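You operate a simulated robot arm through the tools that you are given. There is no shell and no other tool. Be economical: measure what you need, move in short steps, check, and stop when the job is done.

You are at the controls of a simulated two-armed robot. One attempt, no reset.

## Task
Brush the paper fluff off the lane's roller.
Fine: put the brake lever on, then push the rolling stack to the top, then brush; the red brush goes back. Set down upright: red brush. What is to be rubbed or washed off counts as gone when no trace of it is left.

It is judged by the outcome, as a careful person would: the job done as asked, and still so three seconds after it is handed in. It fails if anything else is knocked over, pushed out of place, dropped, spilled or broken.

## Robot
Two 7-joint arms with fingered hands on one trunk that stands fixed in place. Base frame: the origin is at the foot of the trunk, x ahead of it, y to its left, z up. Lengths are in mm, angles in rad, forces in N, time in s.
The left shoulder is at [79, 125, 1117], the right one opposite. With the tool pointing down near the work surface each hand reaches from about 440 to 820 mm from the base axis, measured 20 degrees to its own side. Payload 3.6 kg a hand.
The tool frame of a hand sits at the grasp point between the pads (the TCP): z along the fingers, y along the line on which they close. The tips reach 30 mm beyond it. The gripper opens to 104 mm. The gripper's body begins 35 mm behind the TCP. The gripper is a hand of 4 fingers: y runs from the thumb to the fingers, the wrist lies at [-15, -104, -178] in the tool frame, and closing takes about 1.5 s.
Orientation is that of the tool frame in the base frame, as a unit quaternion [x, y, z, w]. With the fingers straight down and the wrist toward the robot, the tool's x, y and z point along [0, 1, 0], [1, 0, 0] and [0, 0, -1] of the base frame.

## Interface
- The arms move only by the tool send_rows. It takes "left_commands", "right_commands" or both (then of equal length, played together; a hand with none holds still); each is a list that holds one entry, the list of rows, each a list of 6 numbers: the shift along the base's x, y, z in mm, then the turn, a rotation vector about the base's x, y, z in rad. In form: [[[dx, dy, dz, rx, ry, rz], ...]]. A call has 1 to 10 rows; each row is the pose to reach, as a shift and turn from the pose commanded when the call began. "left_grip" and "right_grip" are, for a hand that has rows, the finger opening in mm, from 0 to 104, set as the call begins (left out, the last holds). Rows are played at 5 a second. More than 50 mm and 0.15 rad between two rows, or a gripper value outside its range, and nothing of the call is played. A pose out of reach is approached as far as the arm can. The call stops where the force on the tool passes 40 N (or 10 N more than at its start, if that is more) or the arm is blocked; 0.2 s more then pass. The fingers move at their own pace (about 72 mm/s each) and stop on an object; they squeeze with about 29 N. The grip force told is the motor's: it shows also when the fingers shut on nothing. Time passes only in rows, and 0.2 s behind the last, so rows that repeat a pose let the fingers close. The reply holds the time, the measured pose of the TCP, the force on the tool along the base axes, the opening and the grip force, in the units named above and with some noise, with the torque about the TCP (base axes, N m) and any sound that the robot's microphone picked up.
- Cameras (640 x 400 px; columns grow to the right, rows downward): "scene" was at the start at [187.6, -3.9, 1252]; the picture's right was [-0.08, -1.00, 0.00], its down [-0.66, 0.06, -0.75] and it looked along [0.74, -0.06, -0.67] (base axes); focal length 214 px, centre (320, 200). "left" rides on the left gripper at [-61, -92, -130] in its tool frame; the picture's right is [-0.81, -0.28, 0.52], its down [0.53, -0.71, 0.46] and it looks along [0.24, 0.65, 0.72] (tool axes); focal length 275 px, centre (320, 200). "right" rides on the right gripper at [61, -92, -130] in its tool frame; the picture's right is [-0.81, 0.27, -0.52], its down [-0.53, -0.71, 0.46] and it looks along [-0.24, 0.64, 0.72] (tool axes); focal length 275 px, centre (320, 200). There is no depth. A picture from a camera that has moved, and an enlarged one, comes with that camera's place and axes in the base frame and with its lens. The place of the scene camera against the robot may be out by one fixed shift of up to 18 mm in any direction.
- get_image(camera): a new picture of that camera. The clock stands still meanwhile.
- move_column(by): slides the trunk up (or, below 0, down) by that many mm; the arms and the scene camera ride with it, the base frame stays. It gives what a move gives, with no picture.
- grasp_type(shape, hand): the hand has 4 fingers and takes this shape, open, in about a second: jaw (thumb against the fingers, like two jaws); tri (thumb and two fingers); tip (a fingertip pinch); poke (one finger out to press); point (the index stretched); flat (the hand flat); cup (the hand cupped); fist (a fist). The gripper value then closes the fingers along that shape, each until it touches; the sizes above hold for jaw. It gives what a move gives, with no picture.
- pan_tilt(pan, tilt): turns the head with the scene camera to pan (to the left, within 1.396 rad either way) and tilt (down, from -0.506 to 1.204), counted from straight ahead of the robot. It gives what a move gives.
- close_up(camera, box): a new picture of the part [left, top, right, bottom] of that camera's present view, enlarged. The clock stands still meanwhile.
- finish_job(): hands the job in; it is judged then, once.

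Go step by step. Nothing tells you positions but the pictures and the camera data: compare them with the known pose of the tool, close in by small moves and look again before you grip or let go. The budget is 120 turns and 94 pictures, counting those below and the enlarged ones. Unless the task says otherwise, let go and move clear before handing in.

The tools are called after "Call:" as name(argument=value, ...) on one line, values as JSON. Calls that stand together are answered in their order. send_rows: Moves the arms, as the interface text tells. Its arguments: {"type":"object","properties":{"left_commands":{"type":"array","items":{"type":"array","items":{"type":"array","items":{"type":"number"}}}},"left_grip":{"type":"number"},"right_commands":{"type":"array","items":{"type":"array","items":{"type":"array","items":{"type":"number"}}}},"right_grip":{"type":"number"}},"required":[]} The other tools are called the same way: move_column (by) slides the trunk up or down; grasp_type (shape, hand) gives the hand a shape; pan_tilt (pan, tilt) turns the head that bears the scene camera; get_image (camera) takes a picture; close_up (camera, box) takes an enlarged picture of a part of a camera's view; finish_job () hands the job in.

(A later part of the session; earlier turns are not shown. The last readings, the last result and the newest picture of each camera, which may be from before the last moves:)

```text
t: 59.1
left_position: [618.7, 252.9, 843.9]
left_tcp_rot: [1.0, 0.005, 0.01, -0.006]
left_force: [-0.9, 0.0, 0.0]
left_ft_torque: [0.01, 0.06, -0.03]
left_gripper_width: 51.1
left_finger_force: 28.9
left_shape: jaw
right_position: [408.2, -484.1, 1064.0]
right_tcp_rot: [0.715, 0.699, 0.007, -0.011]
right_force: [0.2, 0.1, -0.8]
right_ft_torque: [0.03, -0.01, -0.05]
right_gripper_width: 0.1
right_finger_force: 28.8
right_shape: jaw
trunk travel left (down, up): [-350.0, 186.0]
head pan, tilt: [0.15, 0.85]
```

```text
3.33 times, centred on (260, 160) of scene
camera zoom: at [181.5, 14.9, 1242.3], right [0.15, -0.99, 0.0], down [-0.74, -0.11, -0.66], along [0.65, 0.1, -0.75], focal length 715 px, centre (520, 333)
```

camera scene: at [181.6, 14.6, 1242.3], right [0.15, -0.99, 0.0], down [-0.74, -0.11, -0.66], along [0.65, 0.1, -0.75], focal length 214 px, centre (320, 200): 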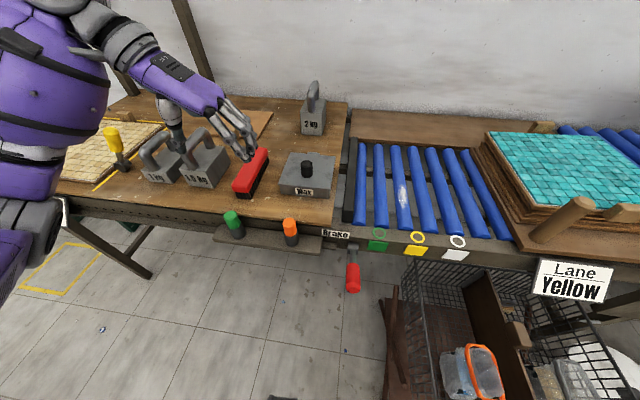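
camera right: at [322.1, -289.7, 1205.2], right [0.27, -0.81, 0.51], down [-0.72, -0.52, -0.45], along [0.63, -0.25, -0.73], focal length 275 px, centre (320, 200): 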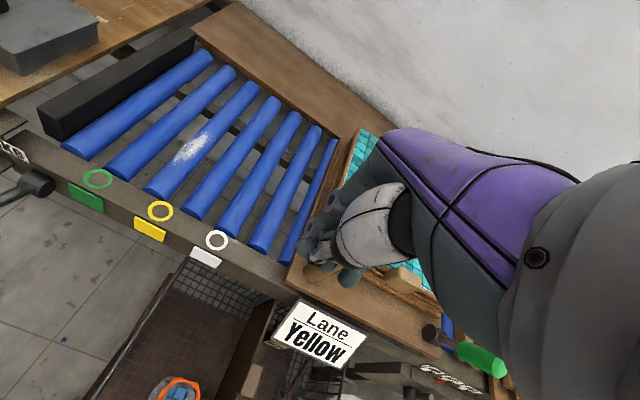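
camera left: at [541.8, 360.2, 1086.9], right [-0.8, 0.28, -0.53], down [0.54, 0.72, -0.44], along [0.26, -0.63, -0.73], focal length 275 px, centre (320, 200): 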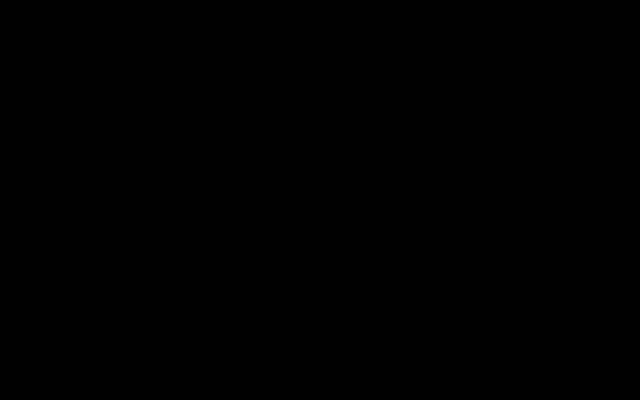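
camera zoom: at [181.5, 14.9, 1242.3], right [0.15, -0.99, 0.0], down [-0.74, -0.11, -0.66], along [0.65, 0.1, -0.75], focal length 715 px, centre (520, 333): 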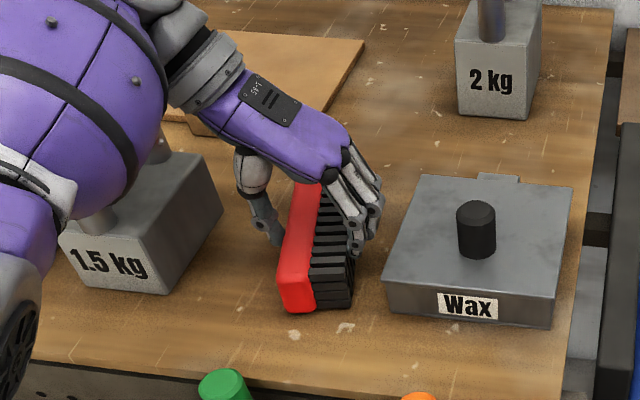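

The brush is gripped. I lift it and roll the hand about x so the bristles begin to face down.

Call:
send_rows(left_commands=[[[0, 0, 30, 0, 0, 0], [0, 0, 70, 0, 0, 0], [0, 0, 110, 0, 0, 0], [0, 0, 120, 0.15, 0, 0], [0, 0, 120, 0.3, 0, 0], [0, 0, 120, 0.45, 0, 0], [0, 0, 120, 0.6, 0, 0], [0, 0, 120, 0.75, 0, 0], [0, 0, 120, 0.9, 0, 0]]])

Call:
get_image(camera="scene")

```text
t: 61.1
left_position: [620.9, 254.1, 964.3]
left_tcp_rot: [0.897, 0.001, 0.011, -0.442]
left_force: [-0.4, 0.6, -1.9]
left_ft_torque: [-0.08, 0.03, -0.01]
left_gripper_width: 50.4
left_finger_force: 28.7
left_shape: jaw
right_position: [408.8, -484.4, 1062.5]
right_tcp_rot: [0.715, 0.699, 0.007, -0.011]
right_force: [-0.3, -0.4, 0.4]
right_ft_torque: [-0.02, -0.03, -0.03]
right_gripper_width: 0.0
right_finger_force: 28.9
right_shape: jaw
trunk travel left (down, up): [-350.0, 186.0]
head pan, tilt: [0.15, 0.85]
```

```text
28 pictures are left
camera scene: at [181.6, 14.6, 1242.2], right [0.15, -0.99, 0.0], down [-0.74, -0.11, -0.66], along [0.65, 0.1, -0.75], focal length 214 px, centre (320, 200)
```

scene: 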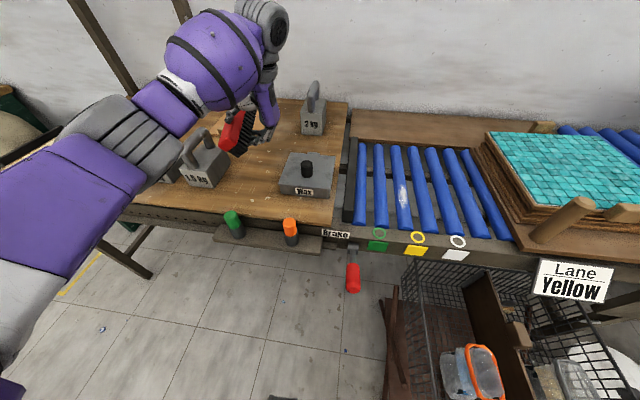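

Reachable. I continue rolling to about 78°.

Call:
send_rows(left_commands=[[[0, 0, 0, 0.15, 0, 0], [0, 0, 0, 0.3, 0, 0], [0, 0, 0, 0.45, 0, 0], [0, 0, 0, 0.55, 0, 0]]])

Call:
close_up(camera="scene", box=[160, 60, 360, 220])

```text
t: 62.1
left_position: [619.1, 252.9, 964.3]
left_tcp_rot: [0.743, -0.002, 0.01, -0.669]
left_force: [0.0, 0.0, -1.7]
left_ft_torque: [-0.05, 0.08, -0.02]
left_gripper_width: 50.7
left_finger_force: 29.1
left_shape: jaw
right_position: [409.8, -484.6, 1063.4]
right_tcp_rot: [0.715, 0.699, 0.006, -0.011]
right_force: [1.2, -0.3, -0.2]
right_ft_torque: [0.01, -0.01, -0.01]
right_gripper_width: 0.0
right_finger_force: 29.3
right_shape: jaw
trunk travel left (down, up): [-350.0, 186.0]
head pan, tilt: [0.15, 0.85]
```

```text
2.50 times, centred on (260, 140) of scene
camera zoom: at [181.6, 14.8, 1242.2], right [0.15, -0.99, 0.0], down [-0.74, -0.11, -0.66], along [0.65, 0.1, -0.75], focal length 536 px, centre (470, 350)
```

zoom: 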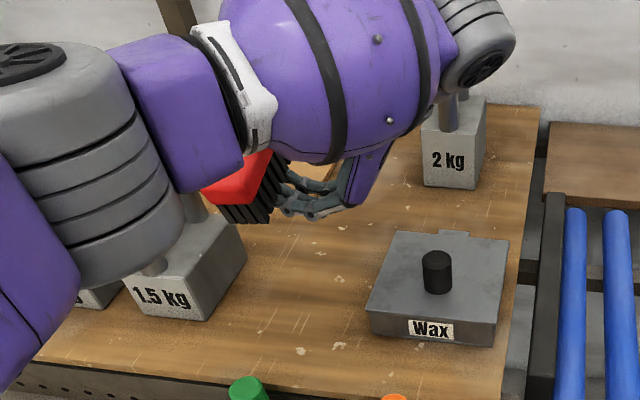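

The roll works, but the wax block is in the way of the hand below. I'll turn the hand about z so it points forward (handshake style) and set the brush upright near the bench's front edge, where the hand can stay in front of the bench.

Call:
send_rows(left_commands=[[[-5, 0, 15, 0, 0, -0.15], [-10, 3, 15, 0, 0, -0.3], [-15, 6, 15, 0, 0, -0.45], [-20, 9, 15, 0, 0, -0.6], [-28, 12, 15, 0, 0, -0.75], [-36, 14, 15, 0, 0, -0.9], [-44, 16, 15, 0, 0, -1.05], [-52, 16, 15, 0, 0, -1.2], [-60, 16, 15, 0, 0, -1.35], [-68, 16, 15, 0, 0, -1.5]]])

Call:
get_image(camera="scene")

```text
t: 64.3
left_position: [551.3, 269.8, 977.6]
left_tcp_rot: [0.542, -0.51, 0.463, -0.481]
left_force: [-0.6, 0.5, -1.2]
left_ft_torque: [0.02, 0.08, -0.02]
left_gripper_width: 50.5
left_finger_force: 28.7
left_shape: jaw
right_position: [408.9, -484.6, 1062.7]
right_tcp_rot: [0.715, 0.699, 0.007, -0.01]
right_force: [-0.7, 0.0, 0.0]
right_ft_torque: [0.0, -0.01, 0.03]
right_gripper_width: 0.0
right_finger_force: 29.0
right_shape: jaw
trunk travel left (down, up): [-350.0, 186.0]
head pan, tilt: [0.15, 0.85]
```

```text
26 pictures are left
camera scene: at [181.2, 15.1, 1242.3], right [0.15, -0.99, 0.0], down [-0.74, -0.11, -0.66], along [0.65, 0.1, -0.75], focal length 214 px, centre (320, 200)
```

scene: 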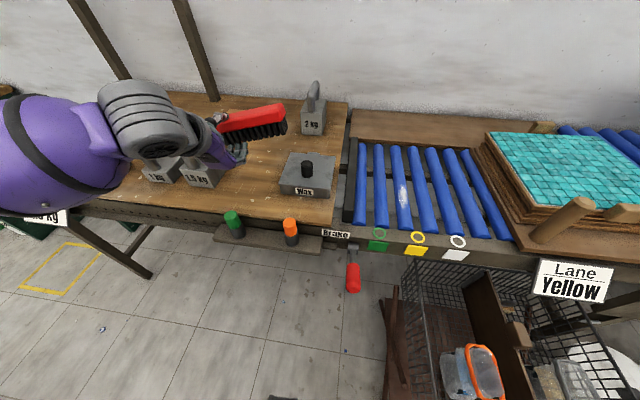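

The brush hangs bristles-down in a handshake grip. I move to a clear spot between the two bottles at the front edge, level it, and lower partway.

Call:
send_rows(left_commands=[[[-17, -24, 0, 0, -0.05, 0], [-33, -48, 0, 0, -0.1, -0.05], [-33, -48, -35, 0, -0.1, -0.05], [-33, -48, -70, 0, -0.1, -0.05], [-33, -48, -95, 0, -0.1, -0.05]]])

Call:
close_up(camera="scene", box=[180, 120, 360, 250])

Call:
get_image(camera="left")

```text
t: 65.5
left_position: [518.8, 223.2, 883.2]
left_tcp_rot: [0.506, -0.498, 0.501, -0.495]
left_force: [0.3, 0.2, -1.2]
left_ft_torque: [0.05, 0.05, -0.03]
left_gripper_width: 50.1
left_finger_force: 29.5
left_shape: jaw
right_position: [408.5, -483.9, 1063.5]
right_tcp_rot: [0.715, 0.699, 0.007, -0.01]
right_force: [-0.6, -1.0, 0.2]
right_ft_torque: [0.02, -0.01, 0.02]
right_gripper_width: 0.0
right_finger_force: 28.8
right_shape: jaw
trunk travel left (down, up): [-350.0, 186.0]
head pan, tilt: [0.15, 0.85]
```

```text
3.08 times, centred on (270, 185) of scene
camera zoom: at [181.6, 15.0, 1242.2], right [0.15, -0.99, 0.0], down [-0.74, -0.11, -0.66], along [0.65, 0.1, -0.75], focal length 660 px, centre (474, 246)
```

zoom: 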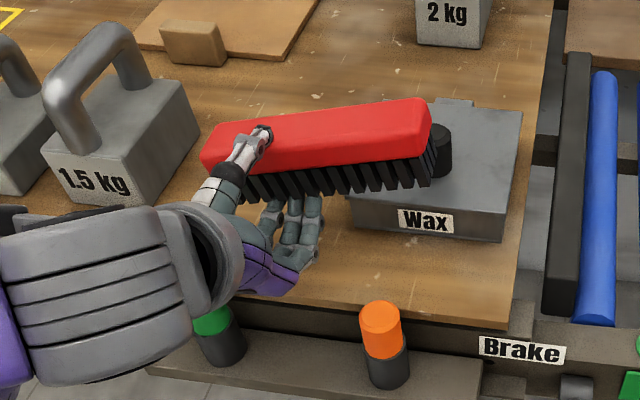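

```text
24 pictures are left
camera left: at [390.2, 284.0, 975.8], right [0.52, 0.81, 0.26], down [0.46, -0.52, 0.72], along [0.72, -0.25, -0.65], focal length 275 px, centre (320, 200)
```

left: 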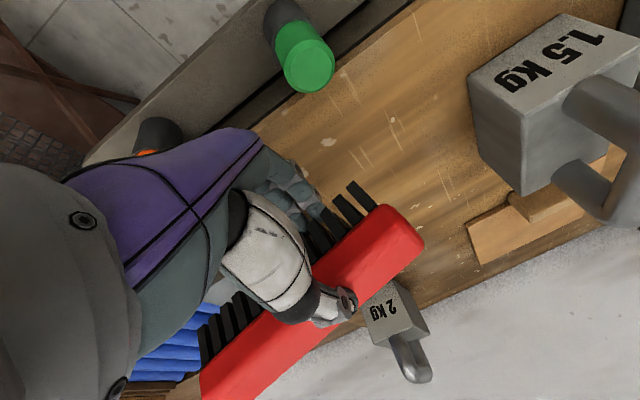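

The brush is level; now lower gently toward the bench.

Call:
send_rows(left_commands=[[[0, 0, -12, 0, 0, 0], [0, 0, -22, 0, 0, 0], [0, 0, -28, 0, 0, 0], [0, 0, -33, 0, 0, 0], [0, 0, -38, 0, 0, 0]]])

Call:
close_up(camera="scene", box=[180, 120, 360, 250])

```text
t: 66.8
left_position: [519.5, 222.9, 846.7]
left_tcp_rot: [0.506, -0.498, 0.501, -0.495]
left_force: [-0.8, -0.2, -1.8]
left_ft_torque: [0.05, 0.06, -0.02]
left_gripper_width: 50.3
left_finger_force: 28.5
left_shape: jaw
right_position: [408.7, -484.1, 1063.4]
right_tcp_rot: [0.715, 0.699, 0.007, -0.011]
right_force: [0.4, 1.0, -0.3]
right_ft_torque: [0.02, 0.01, 0.02]
right_gripper_width: 0.2
right_finger_force: 29.2
right_shape: jaw
trunk travel left (down, up): [-350.0, 186.0]
head pan, tilt: [0.15, 0.85]
```

```text
3.08 times, centred on (270, 185) of scene
camera zoom: at [181.6, 14.9, 1242.3], right [0.15, -0.99, 0.0], down [-0.74, -0.11, -0.66], along [0.65, 0.1, -0.75], focal length 660 px, centre (474, 246)
```

zoom: 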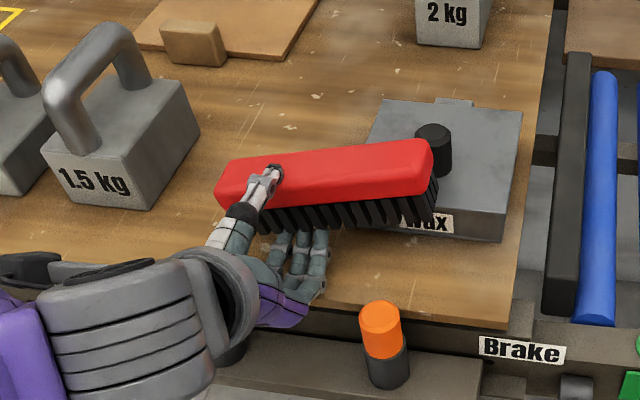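

No contact yet; continue down in small steps.

Call:
send_rows(left_commands=[[[0, 0, -4, 0, 0, 0], [0, 0, -7, 0, 0, 0], [0, 0, -10, 0, 0, 0], [0, 0, -13, 0, 0, 0], [0, 0, -16, 0, 0, 0]]])

Call:
close_up(camera="scene", box=[180, 120, 360, 250])

```text
t: 67.8
left_position: [520.4, 221.1, 841.1]
left_tcp_rot: [0.5, -0.494, 0.508, -0.499]
left_force: [-8.4, 2.4, 19.9]
left_ft_torque: [-0.07, 0.67, -0.08]
left_gripper_width: 48.1
left_finger_force: 28.9
left_shape: jaw
right_position: [408.2, -484.2, 1063.2]
right_tcp_rot: [0.715, 0.699, 0.007, -0.01]
right_force: [0.4, 0.1, -0.3]
right_ft_torque: [0.0, -0.01, 0.01]
right_gripper_width: 0.3
right_finger_force: 29.4
right_shape: jaw
trunk travel left (down, up): [-350.0, 186.0]
head pan, tilt: [0.15, 0.85]
stopped in row 5 (left hand): the force on the tool passed its limit at 42 N (the readings are from after the stop); the commanded pose is now the measured one
```

```text
3.08 times, centred on (270, 185) of scene
camera zoom: at [179.9, 14.7, 1242.5], right [0.15, -0.99, 0.0], down [-0.74, -0.11, -0.66], along [0.65, 0.1, -0.75], focal length 660 px, centre (474, 246)
```

zoom: 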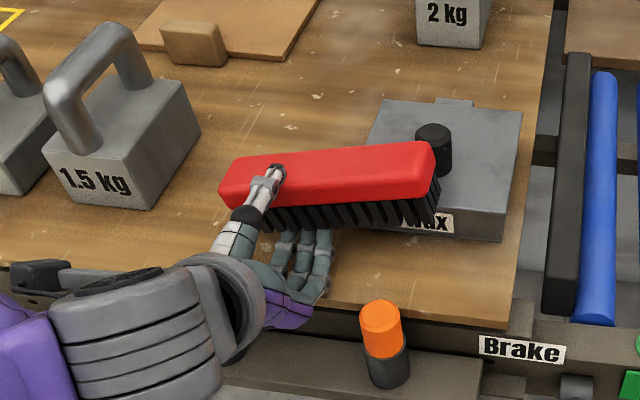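

Setting down directly from this grip would leave the fingers trapped under the bristles. Better: lift, carry the brush to the middle, and let the right hand take it from above by its red body.

Call:
send_rows(left_commands=[[[0, 0, 30, 0, 0, 0], [0, 0, 70, 0, 0, 0], [0, 0, 110, 0, 0, 0], [0, -40, 125, 0, 0, 0], [0, -85, 125, 0, 0, 0], [0, -130, 125, 0, 0, 0], [0, -175, 125, 0, 0, 0], [0, -215, 125, 0, 0, 0]]], right_commands=[[[0, 0, 0, 0, 0, 0], [0, 0, 0, 0, 0, 0], [0, 30, 10, 0, 0, 0], [10, 70, 20, 0, 0, 0], [25, 110, 30, 0, 0, 0], [40, 140, 30, 0, 0, 0], [55, 165, 30, 0, 0, 0], [70, 180, 30, 0, 0, 0]]], right_grip=104)

Call:
pan_tilt(pan=0, tilt=0.75)

Call:
get_image(camera="scene")

Call:
get_image(camera="right")

```text
t: 69.6
left_position: [520.8, 6.7, 964.9]
left_tcp_rot: [0.503, -0.496, 0.504, -0.497]
left_force: [0.2, 0.2, -2.3]
left_ft_torque: [0.07, 0.07, -0.01]
left_gripper_width: 49.6
left_finger_force: 28.7
left_shape: jaw
right_position: [480.7, -304.5, 1092.7]
right_tcp_rot: [0.715, 0.699, 0.008, -0.01]
right_force: [0.2, 0.7, -0.1]
right_ft_torque: [0.01, -0.01, -0.02]
right_gripper_width: 103.6
right_finger_force: 0.1
right_shape: jaw
trunk travel left (down, up): [-350.0, 186.0]
head pan, tilt: [0.15, 0.85]
```

```text
t: 70.3
left_position: [520.2, 8.4, 962.2]
left_tcp_rot: [0.503, -0.496, 0.504, -0.497]
left_force: [-0.5, -0.3, -2.0]
left_ft_torque: [0.0, 0.04, -0.01]
left_gripper_width: 49.6
left_finger_force: 29.1
left_shape: jaw
right_position: [480.3, -303.9, 1093.6]
right_tcp_rot: [0.715, 0.699, 0.007, -0.01]
right_force: [0.2, 0.0, -0.5]
right_ft_torque: [-0.04, 0.0, 0.0]
right_gripper_width: 103.7
right_finger_force: 0.0
right_shape: jaw
trunk travel left (down, up): [-350.0, 186.0]
head pan, tilt: [0.0, 0.75]
```

```text
21 pictures are left
camera scene: at [187.2, 3.1, 1250.2], right [0.0, -1.0, 0.0], down [-0.68, 0.0, -0.73], along [0.73, 0.0, -0.68], focal length 214 px, centre (320, 200)
```

scene: 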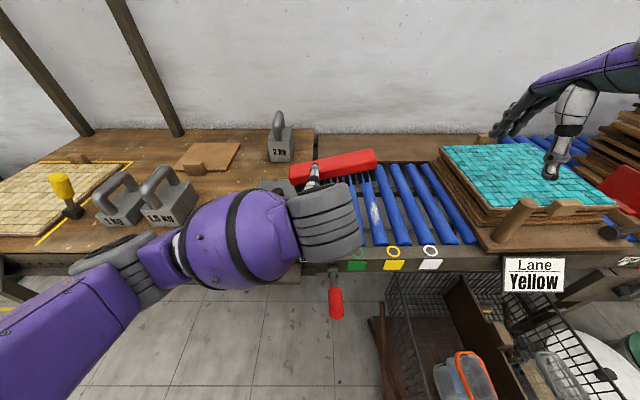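

```text
20 pictures are left
camera right: at [389.8, -243.9, 1223.5], right [0.26, -0.83, 0.5], down [-0.73, -0.51, -0.46], along [0.64, -0.24, -0.73], focal length 275 px, centre (320, 200)
```

right: 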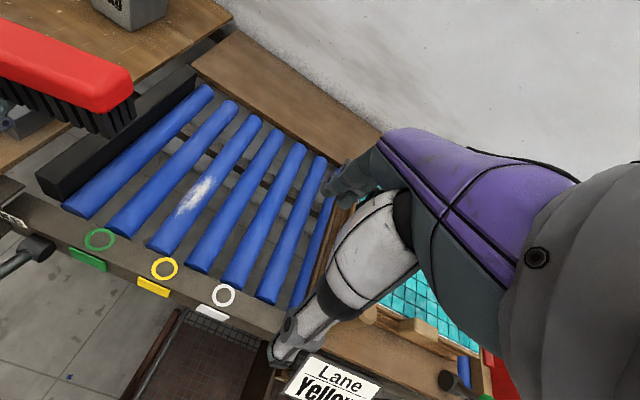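

The brush is held slanted about 17°. I square it up (turn −0.29 about z) and bring it further right, within easy reach of the right hand.

Call:
send_rows(left_commands=[[[0, -20, 0, 0, 0, -0.1], [0, -40, 0, 0, 0, -0.2], [0, -65, 0, 0, 0, -0.29], [0, -65, 0, 0, 0, -0.29]]])

Call:
get_image(camera="right")

Call:
close_up(camera="scene", box=[260, 110, 460, 260])

```text
t: 71.3
left_position: [520.6, -58.5, 961.2]
left_tcp_rot: [0.425, -0.564, 0.571, -0.419]
left_force: [-0.3, 0.5, -2.4]
left_ft_torque: [0.05, 0.02, 0.02]
left_gripper_width: 49.8
left_finger_force: 29.1
left_shape: jaw
right_position: [479.2, -303.0, 1091.5]
right_tcp_rot: [0.715, 0.699, 0.007, -0.011]
right_force: [-0.1, -0.6, 0.3]
right_ft_torque: [-0.02, 0.02, -0.02]
right_gripper_width: 104.1
right_finger_force: 0.1
right_shape: jaw
trunk travel left (down, up): [-350.0, 186.0]
head pan, tilt: [0.0, 0.75]
```

```text
19 pictures are left
camera right: at [389.7, -243.6, 1223.6], right [0.26, -0.83, 0.5], down [-0.73, -0.51, -0.46], along [0.64, -0.24, -0.73], focal length 275 px, centre (320, 200)
```

right: 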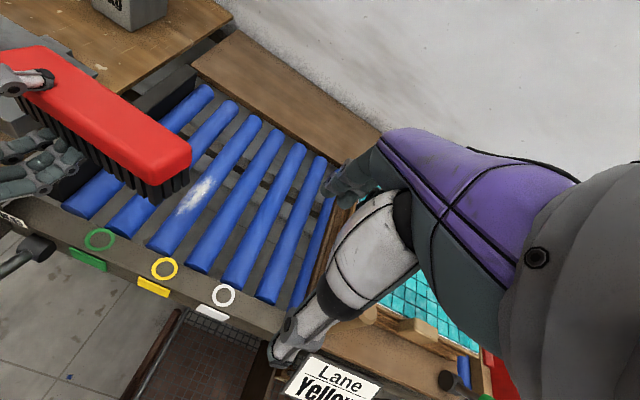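

```text
2.67 times, centred on (360, 185) of scene
camera zoom: at [187.1, 3.3, 1250.3], right [0.0, -1.0, 0.0], down [-0.68, 0.0, -0.73], along [0.73, 0.0, -0.68], focal length 572 px, centre (213, 240)
```

zoom: 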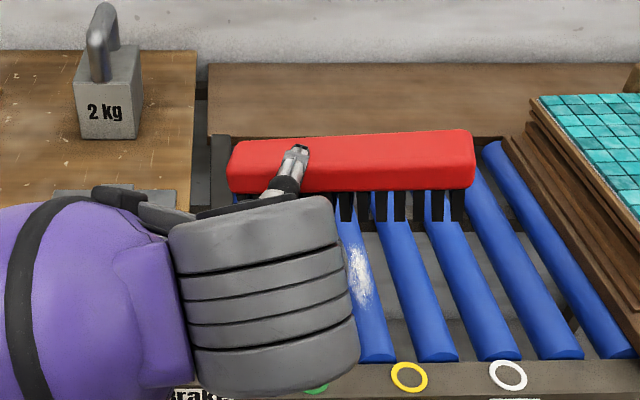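

The brush is now along y, top near z ≈ 1015, free end at about (515, -180). I bring the right hand over it at (514, -135), high first.

Call:
send_rows(right_commands=[[[5, 25, 25, 0, 0, -0.02], [12, 65, 30, 0, 0, -0.02], [20, 105, 30, 0, 0, -0.02], [28, 140, 30, 0, 0, -0.02], [35, 168, 25, 0, 0, -0.02], [35, 168, 0, 0, 0, -0.02]]])

Call:
get_image(camera="right")

Call:
close_up(camera="scene", box=[260, 60, 460, 210])

```text
t: 72.7
left_position: [520.3, -58.6, 963.1]
left_tcp_rot: [0.426, -0.563, 0.571, -0.419]
left_force: [0.6, -0.4, -1.3]
left_ft_torque: [0.08, 0.03, 0.02]
left_gripper_width: 49.5
left_finger_force: 28.9
left_shape: jaw
right_position: [514.3, -135.9, 1093.2]
right_tcp_rot: [0.722, 0.692, 0.007, -0.01]
right_force: [-0.5, 0.2, 0.7]
right_ft_torque: [-0.03, 0.01, -0.01]
right_gripper_width: 103.7
right_finger_force: 0.0
right_shape: jaw
trunk travel left (down, up): [-350.0, 186.0]
head pan, tilt: [0.0, 0.75]
```

```text
17 pictures are left
camera right: at [424.8, -72.8, 1224.5], right [0.24, -0.83, 0.5], down [-0.74, -0.49, -0.47], along [0.63, -0.25, -0.73], focal length 275 px, centre (320, 200)
```

right: 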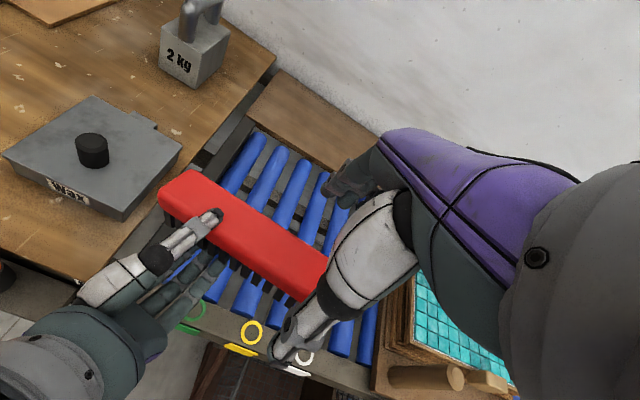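

```text
2.67 times, centred on (360, 135) of scene
camera zoom: at [187.2, 2.7, 1250.3], right [0.0, -1.0, 0.0], down [-0.68, 0.0, -0.73], along [0.73, 0.0, -0.68], focal length 572 px, centre (213, 373)
```

zoom: 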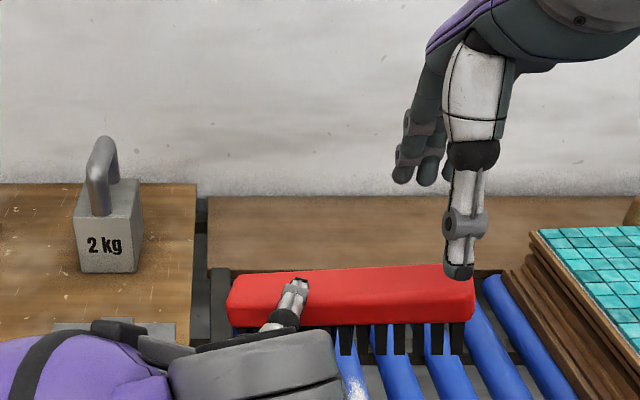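

From two right-hand views the brush's free end is at about (534, -171) with top z ≈ 993, turned a few degrees. I align above its free part and lower around it.

Call:
send_rows(right_commands=[[[13, 4, 0, 0, 0, -0.05], [26, 8, 0, 0, 0, -0.1], [26, 8, -35, 0, 0, -0.1], [26, 8, -65, 0, 0, -0.1], [26, 8, -90, 0, 0, -0.1], [26, 8, -110, 0, 0, -0.1]]])

Call:
close_up(camera="scene", box=[260, 90, 460, 240])

Call:
get_image(camera="right")

```text
t: 74.1
left_position: [520.0, -57.0, 961.4]
left_tcp_rot: [0.425, -0.564, 0.571, -0.419]
left_force: [-0.2, 0.9, -1.1]
left_ft_torque: [0.08, 0.05, 0.02]
left_gripper_width: 50.0
left_finger_force: 28.8
left_shape: jaw
right_position: [540.2, -127.7, 981.7]
right_tcp_rot: [0.756, 0.654, 0.008, -0.011]
right_force: [0.7, -0.3, -0.1]
right_ft_torque: [0.02, 0.01, -0.01]
right_gripper_width: 103.5
right_finger_force: 0.0
right_shape: jaw
trunk travel left (down, up): [-350.0, 186.0]
head pan, tilt: [0.0, 0.75]
```

```text
2.67 times, centred on (360, 165) of scene
camera zoom: at [187.2, 3.1, 1250.3], right [0.0, -1.0, 0.0], down [-0.68, 0.0, -0.73], along [0.73, 0.0, -0.68], focal length 572 px, centre (213, 293)
```

zoom: 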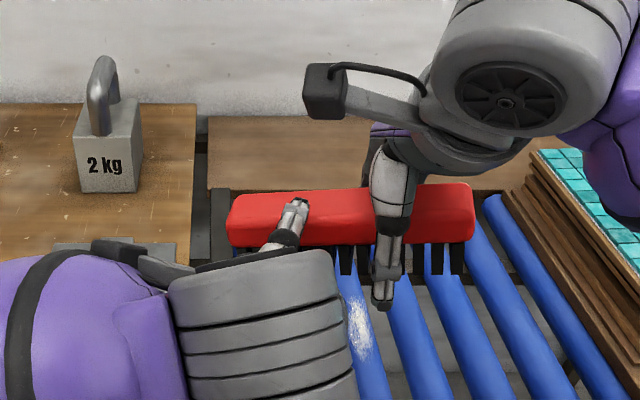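

```text
14 pictures are left
camera right: at [459.6, -57.6, 1113.2], right [0.16, -0.85, 0.5], down [-0.78, -0.41, -0.47], along [0.6, -0.31, -0.73], focal length 275 px, centre (320, 200)
```

right: 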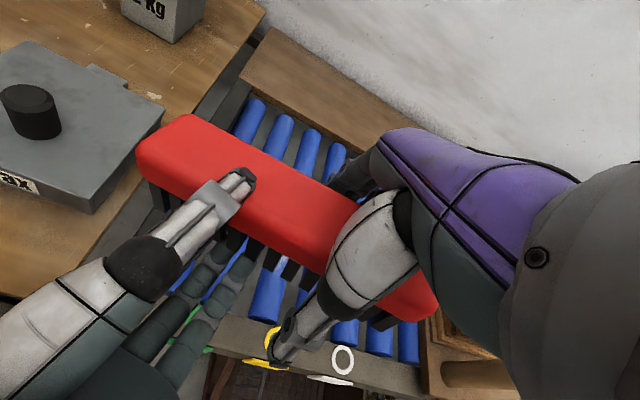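

The right thumb is in front and its fingers behind the red body. I close the right hand.

Call:
send_rows(right_commands=[[[0, 0, 0, 0, 0, 0], [0, 0, 0, 0, 0, 0], [0, 0, 0, 0, 0, 0], [0, 0, 0, 0, 0, 0], [0, 0, 0, 0, 0, 0], [0, 0, 0, 0, 0, 0], [0, 0, 0, 0, 0, 0]]], right_grip=0)

```text
t: 75.7
left_position: [520.0, -58.2, 961.9]
left_tcp_rot: [0.426, -0.563, 0.57, -0.42]
left_force: [-0.5, 0.8, -0.7]
left_ft_torque: [0.01, 0.02, 0.01]
left_gripper_width: 49.5
left_finger_force: 28.9
left_shape: jaw
right_position: [541.6, -127.2, 981.3]
right_tcp_rot: [0.756, 0.655, 0.007, -0.01]
right_force: [-0.6, -0.1, 0.6]
right_ft_torque: [-0.05, 0.04, 0.05]
right_gripper_width: 34.7
right_finger_force: 28.8
right_shape: jaw
trunk travel left (down, up): [-350.0, 186.0]
head pan, tilt: [0.0, 0.75]
```

Held at 35 mm. Now the left opens and backs straight out, then moves off to its side.

Call:
send_rows(left_commands=[[[0, 0, 0, 0, 0, 0], [0, 0, 0, 0, 0, 0], [0, 0, 0, 0, 0, 0], [0, 0, 0, 0, 0, 0], [-20, 6, 0, 0, 0, 0], [-55, 17, 0, 0, 0, 0], [-90, 30, 0, 0, 0, 0], [-105, 70, 0, 0, 0, 0], [-105, 115, 0, 0, 0, 0], [-105, 160, 0, 0, 0, 0]]], left_grip=104)

Call:
get_image(camera="scene")

```text
t: 77.9
left_position: [475.6, 80.7, 948.2]
left_tcp_rot: [0.426, -0.562, 0.571, -0.419]
left_force: [0.3, 0.3, -0.4]
left_ft_torque: [0.01, 0.02, 0.01]
left_gripper_width: 103.7
left_finger_force: 0.1
left_shape: jaw
left hand out of reach, approached as far as the arm can: row 8, 9, 10
right_position: [541.0, -127.4, 982.7]
right_tcp_rot: [0.756, 0.654, 0.007, -0.01]
right_force: [-0.3, 1.1, 0.3]
right_ft_torque: [-0.05, -0.01, 0.02]
right_gripper_width: 34.5
right_finger_force: 29.0
right_shape: jaw
trunk travel left (down, up): [-350.0, 186.0]
head pan, tilt: [0.0, 0.75]
```

```text
13 pictures are left
camera scene: at [186.7, 3.9, 1250.4], right [0.0, -1.0, 0.0], down [-0.68, 0.0, -0.73], along [0.73, 0.0, -0.68], focal length 214 px, centre (320, 200)
```

scene: 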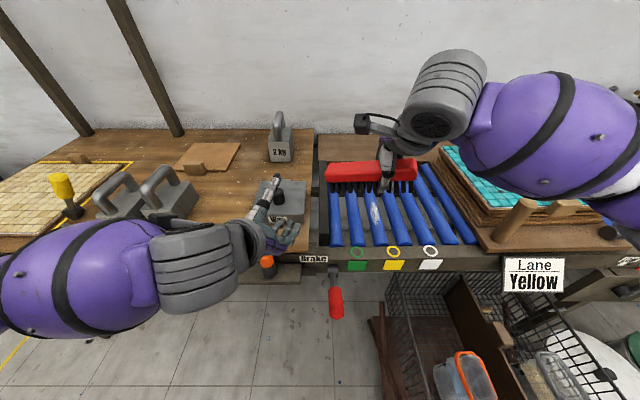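

The right hand now holds the brush from above, bristles down. The fluff lies at about x 614–719, y ≈ -172; I carry the brush over it.

Call:
send_rows(right_commands=[[[20, -20, 0, 0, 0, 0], [45, -40, 0, 0, 0, 0], [70, -60, 0, 0, 0, 0], [95, -78, 0, 0, 0, 0], [105, -78, -45, 0, 0, 0], [105, -78, -90, 0, 0, 0], [105, -78, -130, 0, 0, 0], [105, -78, -155, 0, 0, 0]]])

Call:
send_rows(right_commands=[[[0, 0, -6, 0, 0, 0], [0, 0, -12, 0, 0, 0], [0, 0, -18, 0, 0, 0], [0, 0, -24, 0, 0, 0]]])

Call:
close_up(camera="scene", box=[290, 100, 480, 260])

```text
t: 79.7
left_position: [476.0, 80.5, 947.2]
left_tcp_rot: [0.425, -0.564, 0.571, -0.418]
left_force: [-1.2, -0.8, -1.3]
left_ft_torque: [-0.02, -0.01, -0.01]
left_gripper_width: 103.8
left_finger_force: 0.1
left_shape: jaw
right_position: [645.3, -206.3, 827.2]
right_tcp_rot: [0.755, 0.655, 0.008, -0.011]
right_force: [0.7, 0.2, -0.2]
right_ft_torque: [-0.06, 0.01, -0.01]
right_gripper_width: 34.3
right_finger_force: 28.4
right_shape: jaw
trunk travel left (down, up): [-350.0, 186.0]
head pan, tilt: [0.0, 0.75]
```

```text
t: 80.7
left_position: [475.1, 80.9, 947.9]
left_tcp_rot: [0.425, -0.564, 0.571, -0.419]
left_force: [0.5, -0.8, 0.8]
left_ft_torque: [0.0, -0.01, 0.01]
left_gripper_width: 103.5
left_finger_force: 0.1
left_shape: jaw
right_position: [644.6, -205.1, 805.1]
right_tcp_rot: [0.756, 0.655, 0.008, -0.009]
right_force: [0.6, -0.6, 0.0]
right_ft_torque: [-0.01, 0.0, -0.01]
right_gripper_width: 34.5
right_finger_force: 28.9
right_shape: jaw
trunk travel left (down, up): [-350.0, 186.0]
head pan, tilt: [0.0, 0.75]
```

```text
2.50 times, centred on (385, 180) of scene
camera zoom: at [187.2, 3.1, 1250.3], right [0.0, -1.0, 0.0], down [-0.68, 0.0, -0.73], along [0.73, 0.0, -0.68], focal length 536 px, centre (158, 250)
```

zoom: 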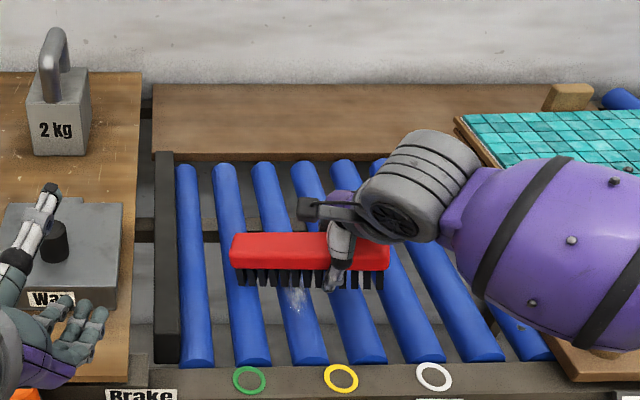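

Well placed over the fluff roller. I lower on until the bristles touch.

Call:
send_rows(right_commands=[[[0, 0, -5, 0, 0, 0], [0, 0, -10, 0, 0, 0], [0, 0, -15, 0, 0, 0], [0, 0, -19, 0, 0, 0], [0, 0, -23, 0, 0, 0]]])

```text
t: 81.9
left_position: [475.5, 80.1, 947.5]
left_tcp_rot: [0.426, -0.563, 0.57, -0.42]
left_force: [0.2, -0.1, 0.4]
left_ft_torque: [-0.04, 0.04, -0.04]
left_gripper_width: 103.8
left_finger_force: 0.0
left_shape: jaw
right_position: [645.1, -207.2, 780.4]
right_tcp_rot: [0.755, 0.655, 0.007, -0.011]
right_force: [-0.2, -0.6, 2.0]
right_ft_torque: [0.21, -0.09, 0.0]
right_gripper_width: 34.5
right_finger_force: 28.9
right_shape: jaw
trunk travel left (down, up): [-350.0, 186.0]
head pan, tilt: [0.0, 0.75]
```

The bristles touch, mostly at the brush's left end. I tilt slightly to bring roller 3 into contact and press a touch more.

Call:
send_rows(right_commands=[[[0, 0, 0, 0.06, 0, 0], [0, 0, -3, 0.12, 0, 0], [0, 0, -6, 0.12, 0, 0]]])

```text
t: 82.7
left_position: [475.2, 81.2, 949.7]
left_tcp_rot: [0.426, -0.562, 0.571, -0.42]
left_force: [0.3, 0.1, -0.3]
left_ft_torque: [0.01, -0.03, 0.01]
left_gripper_width: 103.7
left_finger_force: 0.1
left_shape: jaw
right_position: [645.6, -205.5, 780.0]
right_tcp_rot: [0.753, 0.653, 0.052, -0.054]
right_force: [-0.1, -6.8, 22.4]
right_ft_torque: [-0.37, -0.4, 0.05]
right_gripper_width: 35.4
right_finger_force: 29.4
right_shape: jaw
trunk travel left (down, up): [-350.0, 186.0]
head pan, tilt: [0.0, 0.75]
```

Firm contact (22 N). I ease off a little and make back-and-forth strokes along the roller.

Call:
send_rows(right_commands=[[[0, 0, 3, -0.04, 0, 0], [30, 0, 3, -0.04, 0, 0], [60, 0, 3, -0.04, 0, 0], [90, 0, 3, -0.04, 0, 0], [60, 0, 3, -0.04, 0, 0], [30, 0, 3, -0.04, 0, 0], [0, 0, 3, -0.04, 0, 0], [-30, 0, 3, -0.04, 0, 0], [-60, 0, 3, -0.04, 0, 0], [-60, 0, 3, -0.04, 0, 0]]])

Call:
get_image(camera="right")

```text
t: 84.9
left_position: [476.0, 81.0, 947.9]
left_tcp_rot: [0.427, -0.562, 0.571, -0.42]
left_force: [0.2, 0.3, 0.7]
left_ft_torque: [-0.04, 0.01, -0.01]
left_gripper_width: 103.7
left_finger_force: 0.1
left_shape: jaw
right_position: [584.9, -205.7, 780.2]
right_tcp_rot: [0.755, 0.654, 0.035, -0.04]
right_force: [3.3, 1.2, 13.3]
right_ft_torque: [-0.06, -0.35, 0.05]
right_gripper_width: 35.3
right_finger_force: 28.9
right_shape: jaw
trunk travel left (down, up): [-350.0, 186.0]
head pan, tilt: [0.0, 0.75]
```

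```text
11 pictures are left
camera right: at [503.3, -145.4, 916.0], right [0.16, -0.89, 0.43], down [-0.78, -0.38, -0.5], along [0.6, -0.26, -0.76], focal length 275 px, centre (320, 200)
```

right: 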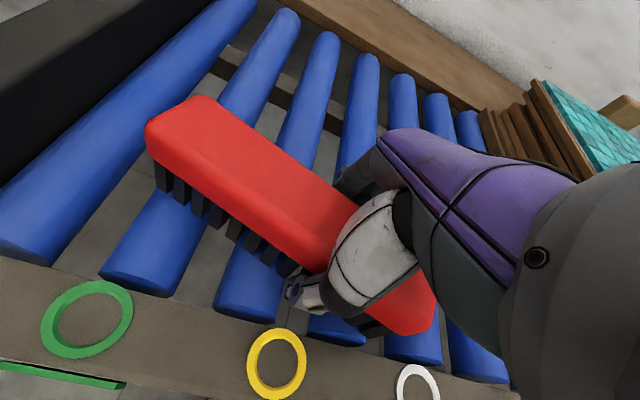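

The visible part of roller 3 already looks clean. One more full pass, then lift and inspect.

Call:
send_rows(right_commands=[[[30, 0, 0, 0, 0, 0], [65, 0, 0, 0, 0, 0], [100, 0, 0, 0, 0, 0], [135, 0, 0, 0, 0, 0], [155, 0, 0, 0, 0, 0], [120, 0, 0, 0, 0, 0], [80, 0, 0, 0, 0, 0], [40, 0, 0, 0, 0, 0], [0, 0, 0, 0, 0, 0]]])

Call:
send_rows(right_commands=[[[0, 0, 35, 0, 0, 0], [-15, 20, 80, -0.08, 0, 0], [-40, 40, 120, -0.08, 0, 0], [-50, 55, 165, -0.08, 0, 0], [-50, 70, 195, -0.08, 0, 0]]])

Call:
close_up(camera="scene", box=[290, 100, 480, 260])

```text
t: 86.9
left_position: [475.1, 81.4, 948.5]
left_tcp_rot: [0.425, -0.563, 0.571, -0.419]
left_force: [0.1, 0.0, 0.6]
left_ft_torque: [0.02, -0.02, -0.01]
left_gripper_width: 103.7
left_finger_force: 0.1
left_shape: jaw
right_position: [587.3, -206.0, 779.8]
right_tcp_rot: [0.754, 0.655, 0.035, -0.04]
right_force: [2.0, -0.3, 13.3]
right_ft_torque: [-0.09, -0.31, -0.02]
right_gripper_width: 35.1
right_finger_force: 29.5
right_shape: jaw
trunk travel left (down, up): [-350.0, 186.0]
head pan, tilt: [0.0, 0.75]
```

```text
refused: row 2 steps farther than a row can; nothing moved
```

```text
2.50 times, centred on (385, 180) of scene
camera zoom: at [186.2, 3.5, 1250.5], right [0.0, -1.0, 0.0], down [-0.68, 0.0, -0.73], along [0.73, 0.0, -0.68], focal length 536 px, centre (158, 250)
```

zoom: 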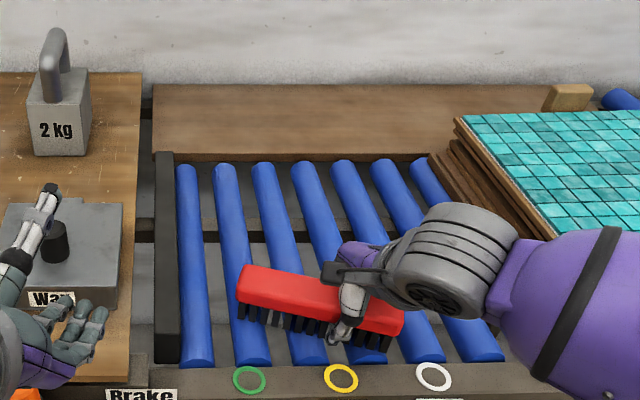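

The fluff looks gone. I raise the brush back to the hand-over spot and check the roller once more.

Call:
send_rows(right_commands=[[[0, 0, 35, 0, 0, 0], [-5, 10, 75, -0.04, 0, 0], [-15, 25, 115, -0.08, 0, 0], [-25, 45, 155, -0.08, 0, 0], [-35, 65, 190, -0.08, 0, 0], [-45, 78, 205, -0.08, 0, 0]]])

Call:
get_image(camera="right")

```text
t: 88.3
left_position: [475.4, 80.5, 947.1]
left_tcp_rot: [0.426, -0.563, 0.57, -0.42]
left_force: [0.0, 0.1, -1.0]
left_ft_torque: [0.02, 0.01, 0.04]
left_gripper_width: 104.0
left_finger_force: 0.0
left_shape: jaw
right_position: [540.6, -130.6, 983.1]
right_tcp_rot: [0.755, 0.655, 0.007, -0.011]
right_force: [-0.2, -0.6, -2.5]
right_ft_torque: [-0.02, 0.02, -0.01]
right_gripper_width: 34.4
right_finger_force: 29.5
right_shape: jaw
trunk travel left (down, up): [-350.0, 186.0]
head pan, tilt: [0.0, 0.75]
```

```text
9 pictures are left
camera right: at [457.9, -59.7, 1115.0], right [0.16, -0.85, 0.5], down [-0.78, -0.41, -0.46], along [0.6, -0.31, -0.73], focal length 275 px, centre (320, 200)
```

right: 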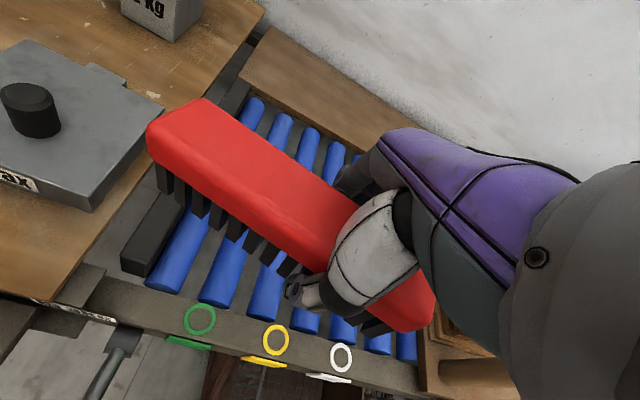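

The roller is clean. Now I turn the left hand back toward a from-above pose, out of the way on its side, in three stages.

Call:
send_rows(left_commands=[[[0, 15, 10, 0, 0, 0.15], [0, 30, 20, 0, 0, 0.3], [0, 45, 30, 0, 0, 0.45], [0, 60, 40, 0, 0, 0.6], [0, 75, 50, 0, 0, 0.75], [0, 90, 60, 0, 0, 0.9], [0, 105, 65, 0, 0, 1.05], [0, 120, 70, 0, 0, 1.2], [0, 130, 75, 0, 0, 1.35], [0, 140, 80, 0, 0, 1.5]]])

Call:
send_rows(left_commands=[[[0, 0, 0, 0, 0, 0.15], [0, 0, 0, 0, 0, 0.28]]])

Call:
send_rows(left_commands=[[[0, 0, 0, -0.15, 0, 0], [0, 0, 0, -0.3, 0, 0], [0, 0, 0, -0.45, 0, 0], [0, 0, 0, -0.6, 0, 0], [0, 0, 0, -0.75, 0, 0], [0, 0, 0, -0.9, 0, 0], [0, 0, 0, -1.05, 0, 0], [0, 0, 0, -1.2, 0, 0], [0, 0, 0, -1.35, 0, 0], [0, 0, 0, -1.5, 0, 0]]])

```text
t: 90.5
left_position: [474.1, 220.8, 1025.4]
left_tcp_rot: [-0.696, 0.121, -0.132, 0.696]
left_force: [0.1, -0.3, 0.0]
left_ft_torque: [0.01, -0.02, 0.0]
left_gripper_width: 103.7
left_finger_force: 0.1
left_shape: jaw
right_position: [540.1, -129.3, 983.2]
right_tcp_rot: [0.756, 0.655, 0.007, -0.011]
right_force: [-0.3, 0.0, -1.6]
right_ft_torque: [-0.05, 0.06, -0.03]
right_gripper_width: 34.7
right_finger_force: 29.2
right_shape: jaw
trunk travel left (down, up): [-350.0, 186.0]
head pan, tilt: [0.0, 0.75]
```

```text
t: 91.1
left_position: [474.5, 220.2, 1027.1]
left_tcp_rot: [-0.706, 0.022, -0.033, 0.707]
left_force: [-1.0, -0.3, 0.2]
left_ft_torque: [0.03, -0.02, 0.0]
left_gripper_width: 103.5
left_finger_force: 0.1
left_shape: jaw
right_position: [540.3, -130.7, 983.4]
right_tcp_rot: [0.755, 0.655, 0.007, -0.009]
right_force: [0.3, -0.3, -2.2]
right_ft_torque: [-0.03, 0.01, 0.0]
right_gripper_width: 34.6
right_finger_force: 29.3
right_shape: jaw
trunk travel left (down, up): [-350.0, 186.0]
head pan, tilt: [0.0, 0.75]
```

```text
t: 93.3
left_position: [475.1, 221.7, 1026.4]
left_tcp_rot: [0.998, 0.005, 0.041, -0.036]
left_force: [0.3, 0.1, 0.5]
left_ft_torque: [-0.01, 0.01, 0.04]
left_gripper_width: 103.7
left_finger_force: 0.0
left_shape: jaw
right_position: [541.4, -130.2, 983.7]
right_tcp_rot: [0.755, 0.655, 0.008, -0.01]
right_force: [-0.3, 0.5, -1.8]
right_ft_torque: [-0.03, 0.02, 0.01]
right_gripper_width: 34.7
right_finger_force: 28.9
right_shape: jaw
trunk travel left (down, up): [-350.0, 186.0]
head pan, tilt: [0.0, 0.75]
```

Call:
send_rows(left_commands=[[[0, 0, 0, 0, 0, 0.15], [0, 0, 0, 0, 0, 0.3], [0, 0, 0, 0, 0, 0.45], [0, 0, 0, 0, 0, 0.6], [0, 0, 0, 0, 0, 0.75], [0, 0, 0, 0, 0, 0.9], [0, 0, 0, 0, 0, 1.05], [0, 0, 0, 0, 0, 1.2], [0, 0, 0, 0, 0, 1.35]]])

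Call:
send_rows(left_commands=[[[10, -20, 10, -0.15, 0, 0], [25, -45, 20, -0.3, 0, 0], [40, -75, 30, -0.45, 0, 0], [55, -105, 40, -0.6, 0, 0], [65, -135, 45, -0.6, 0, 0]]])

Call:
get_image(camera="scene")

```text
t: 95.3
left_position: [475.1, 220.8, 1027.2]
left_tcp_rot: [0.775, 0.629, 0.009, -0.053]
left_force: [-0.6, 0.8, -0.1]
left_ft_torque: [-0.04, -0.01, -0.01]
left_gripper_width: 103.9
left_finger_force: 0.0
left_shape: jaw
right_position: [539.1, -130.5, 983.0]
right_tcp_rot: [0.756, 0.655, 0.006, -0.01]
right_force: [0.3, 0.5, -2.3]
right_ft_torque: [-0.06, 0.02, -0.04]
right_gripper_width: 34.7
right_finger_force: 28.0
right_shape: jaw
trunk travel left (down, up): [-350.0, 186.0]
head pan, tilt: [0.0, 0.75]
```

```text
t: 96.5
left_position: [539.4, 86.4, 1071.5]
left_tcp_rot: [0.757, 0.603, -0.178, 0.179]
left_force: [0.0, 0.7, 0.1]
left_ft_torque: [-0.01, 0.01, 0.01]
left_gripper_width: 103.8
left_finger_force: 0.2
left_shape: jaw
right_position: [539.2, -131.4, 983.9]
right_tcp_rot: [0.756, 0.654, 0.009, -0.011]
right_force: [0.6, -0.4, -2.0]
right_ft_torque: [-0.03, -0.01, 0.01]
right_gripper_width: 34.6
right_finger_force: 29.4
right_shape: jaw
trunk travel left (down, up): [-350.0, 186.0]
head pan, tilt: [0.0, 0.75]
```

```text
8 pictures are left
camera scene: at [187.2, 2.5, 1250.2], right [0.0, -1.0, 0.0], down [-0.68, 0.0, -0.73], along [0.73, 0.0, -0.68], focal length 214 px, centre (320, 200)
```

scene: 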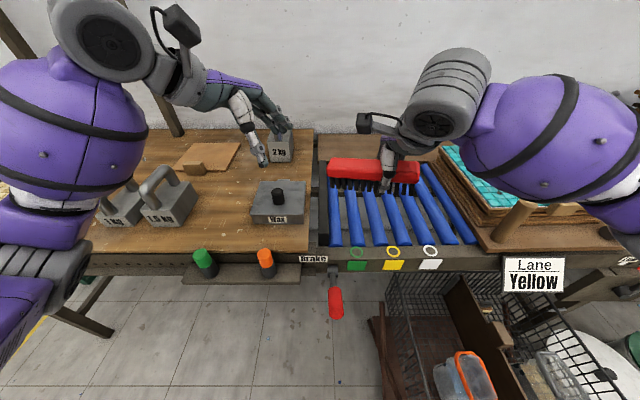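

Both hands are placed for the hand-back, but the wrist cameras could meet, so I roll the left hand further (coming in from the left side) and go to a pre-approach point.

Call:
send_rows(left_commands=[[[5, -10, -5, -0.12, 0, 0], [12, -30, -15, -0.24, 0, 0], [20, -50, -25, -0.37, 0, 0], [25, -64, -35, -0.37, 0, 0]]])

Call:
get_image(camera="left")

```text
t: 97.5
left_position: [565.3, 21.5, 1036.5]
left_tcp_rot: [0.712, 0.56, -0.286, 0.313]
left_force: [-0.3, -0.6, 0.2]
left_ft_torque: [0.01, 0.0, -0.01]
left_gripper_width: 103.5
left_finger_force: 0.1
left_shape: jaw
right_position: [540.2, -130.7, 983.3]
right_tcp_rot: [0.755, 0.655, 0.008, -0.01]
right_force: [0.5, 0.4, -1.2]
right_ft_torque: [-0.02, -0.01, 0.02]
right_gripper_width: 34.3
right_finger_force: 28.6
right_shape: jaw
trunk travel left (down, up): [-350.0, 186.0]
head pan, tilt: [0.0, 0.75]
```

```text
7 pictures are left
camera left: at [470.5, 99.0, 1154.9], right [-0.47, -0.85, 0.25], down [-0.61, 0.1, -0.79], along [0.64, -0.52, -0.57], focal length 275 px, centre (320, 200)
```

left: 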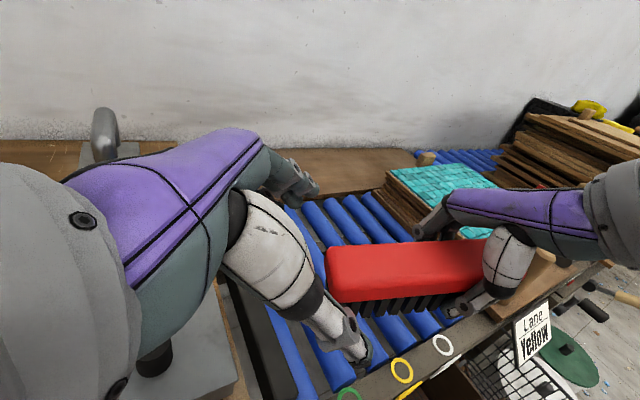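

The brush's free end lies between the left thumb and fingers along the approach line. I advance along the tool direction and look.

Call:
send_rows(left_commands=[[[0, -23, -19, 0, 0, 0], [0, -46, -38, 0, 0, 0], [-1, -69, -56, 0, 0, 0]]])

Call:
get_image(camera="left")

```text
t: 98.3
left_position: [564.9, -48.3, 981.1]
left_tcp_rot: [0.712, 0.561, -0.285, 0.313]
left_force: [-0.5, -0.7, 0.3]
left_ft_torque: [-0.01, 0.01, 0.0]
left_gripper_width: 103.6
left_finger_force: 0.1
left_shape: jaw
right_position: [540.4, -131.0, 983.4]
right_tcp_rot: [0.756, 0.655, 0.009, -0.01]
right_force: [0.0, -0.2, -1.4]
right_ft_torque: [-0.04, -0.01, 0.01]
right_gripper_width: 34.6
right_finger_force: 28.9
right_shape: jaw
trunk travel left (down, up): [-350.0, 186.0]
head pan, tilt: [0.0, 0.75]
```

```text
6 pictures are left
camera left: at [469.6, 29.0, 1098.8], right [-0.47, -0.85, 0.25], down [-0.61, 0.11, -0.79], along [0.64, -0.52, -0.57], focal length 275 px, centre (320, 200)
```

left: 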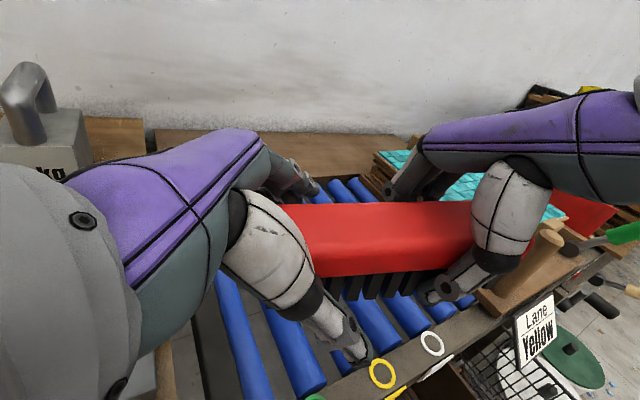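

The red body is between the left fingers. I close the left hand, then open the right and lift it away.

Call:
send_rows(left_commands=[[[0, 0, 0, 0, 0, 0], [0, 0, 0, 0, 0, 0], [0, 0, 0, 0, 0, 0], [0, 0, 0, 0, 0, 0], [0, 0, 0, 0, 0, 0], [0, 0, 0, 0, 0, 0], [0, 0, 0, 0, 0, 0]]], left_grip=0)

```text
t: 99.9
left_position: [564.5, -47.4, 981.0]
left_tcp_rot: [0.711, 0.561, -0.285, 0.314]
left_force: [-0.6, -0.8, -0.2]
left_ft_torque: [-0.02, -0.02, -0.18]
left_gripper_width: 37.2
left_finger_force: 28.8
left_shape: jaw
right_position: [540.4, -130.8, 982.8]
right_tcp_rot: [0.756, 0.655, 0.008, -0.01]
right_force: [0.4, 0.7, -1.0]
right_ft_torque: [0.03, 0.03, 0.11]
right_gripper_width: 34.8
right_finger_force: 29.7
right_shape: jaw
trunk travel left (down, up): [-350.0, 186.0]
head pan, tilt: [0.0, 0.75]
```

Call:
send_rows(right_commands=[[[0, 0, 0, 0, 0, 0], [0, 0, 0, 0, 0, 0], [0, 0, 0, 0, 0, 0], [0, 0, 0, 0, 0, 0], [0, 0, 20, 0, 0, 0], [0, -5, 55, 0, 0, 0], [0, -15, 95, 0, 0, 0], [-5, -45, 125, 0, 0, 0], [-15, -90, 130, 0, 0, 0], [-30, -135, 130, 0, 0, 0]]], right_grip=104)

Call:
get_image(camera="scene")

```text
t: 102.1
left_position: [562.7, -47.1, 980.6]
left_tcp_rot: [0.712, 0.56, -0.286, 0.314]
left_force: [-0.6, -0.5, -0.2]
left_ft_torque: [0.13, -0.04, 0.0]
left_gripper_width: 36.9
left_finger_force: 28.8
left_shape: jaw
right_position: [510.9, -265.3, 1113.0]
right_tcp_rot: [0.755, 0.655, 0.008, -0.01]
right_force: [-0.3, 1.1, -0.3]
right_ft_torque: [0.0, -0.02, 0.06]
right_gripper_width: 103.8
right_finger_force: 0.0
right_shape: jaw
trunk travel left (down, up): [-350.0, 186.0]
head pan, tilt: [0.0, 0.75]
```

```text
5 pictures are left
camera scene: at [186.6, 2.5, 1250.4], right [0.0, -1.0, 0.0], down [-0.68, 0.0, -0.73], along [0.73, 0.0, -0.68], focal length 214 px, centre (320, 200)
```

scene: 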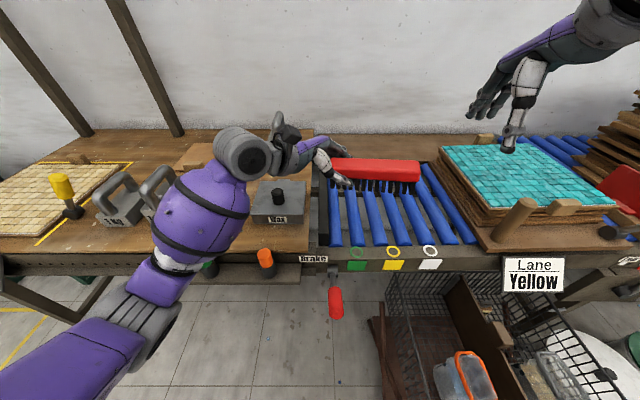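

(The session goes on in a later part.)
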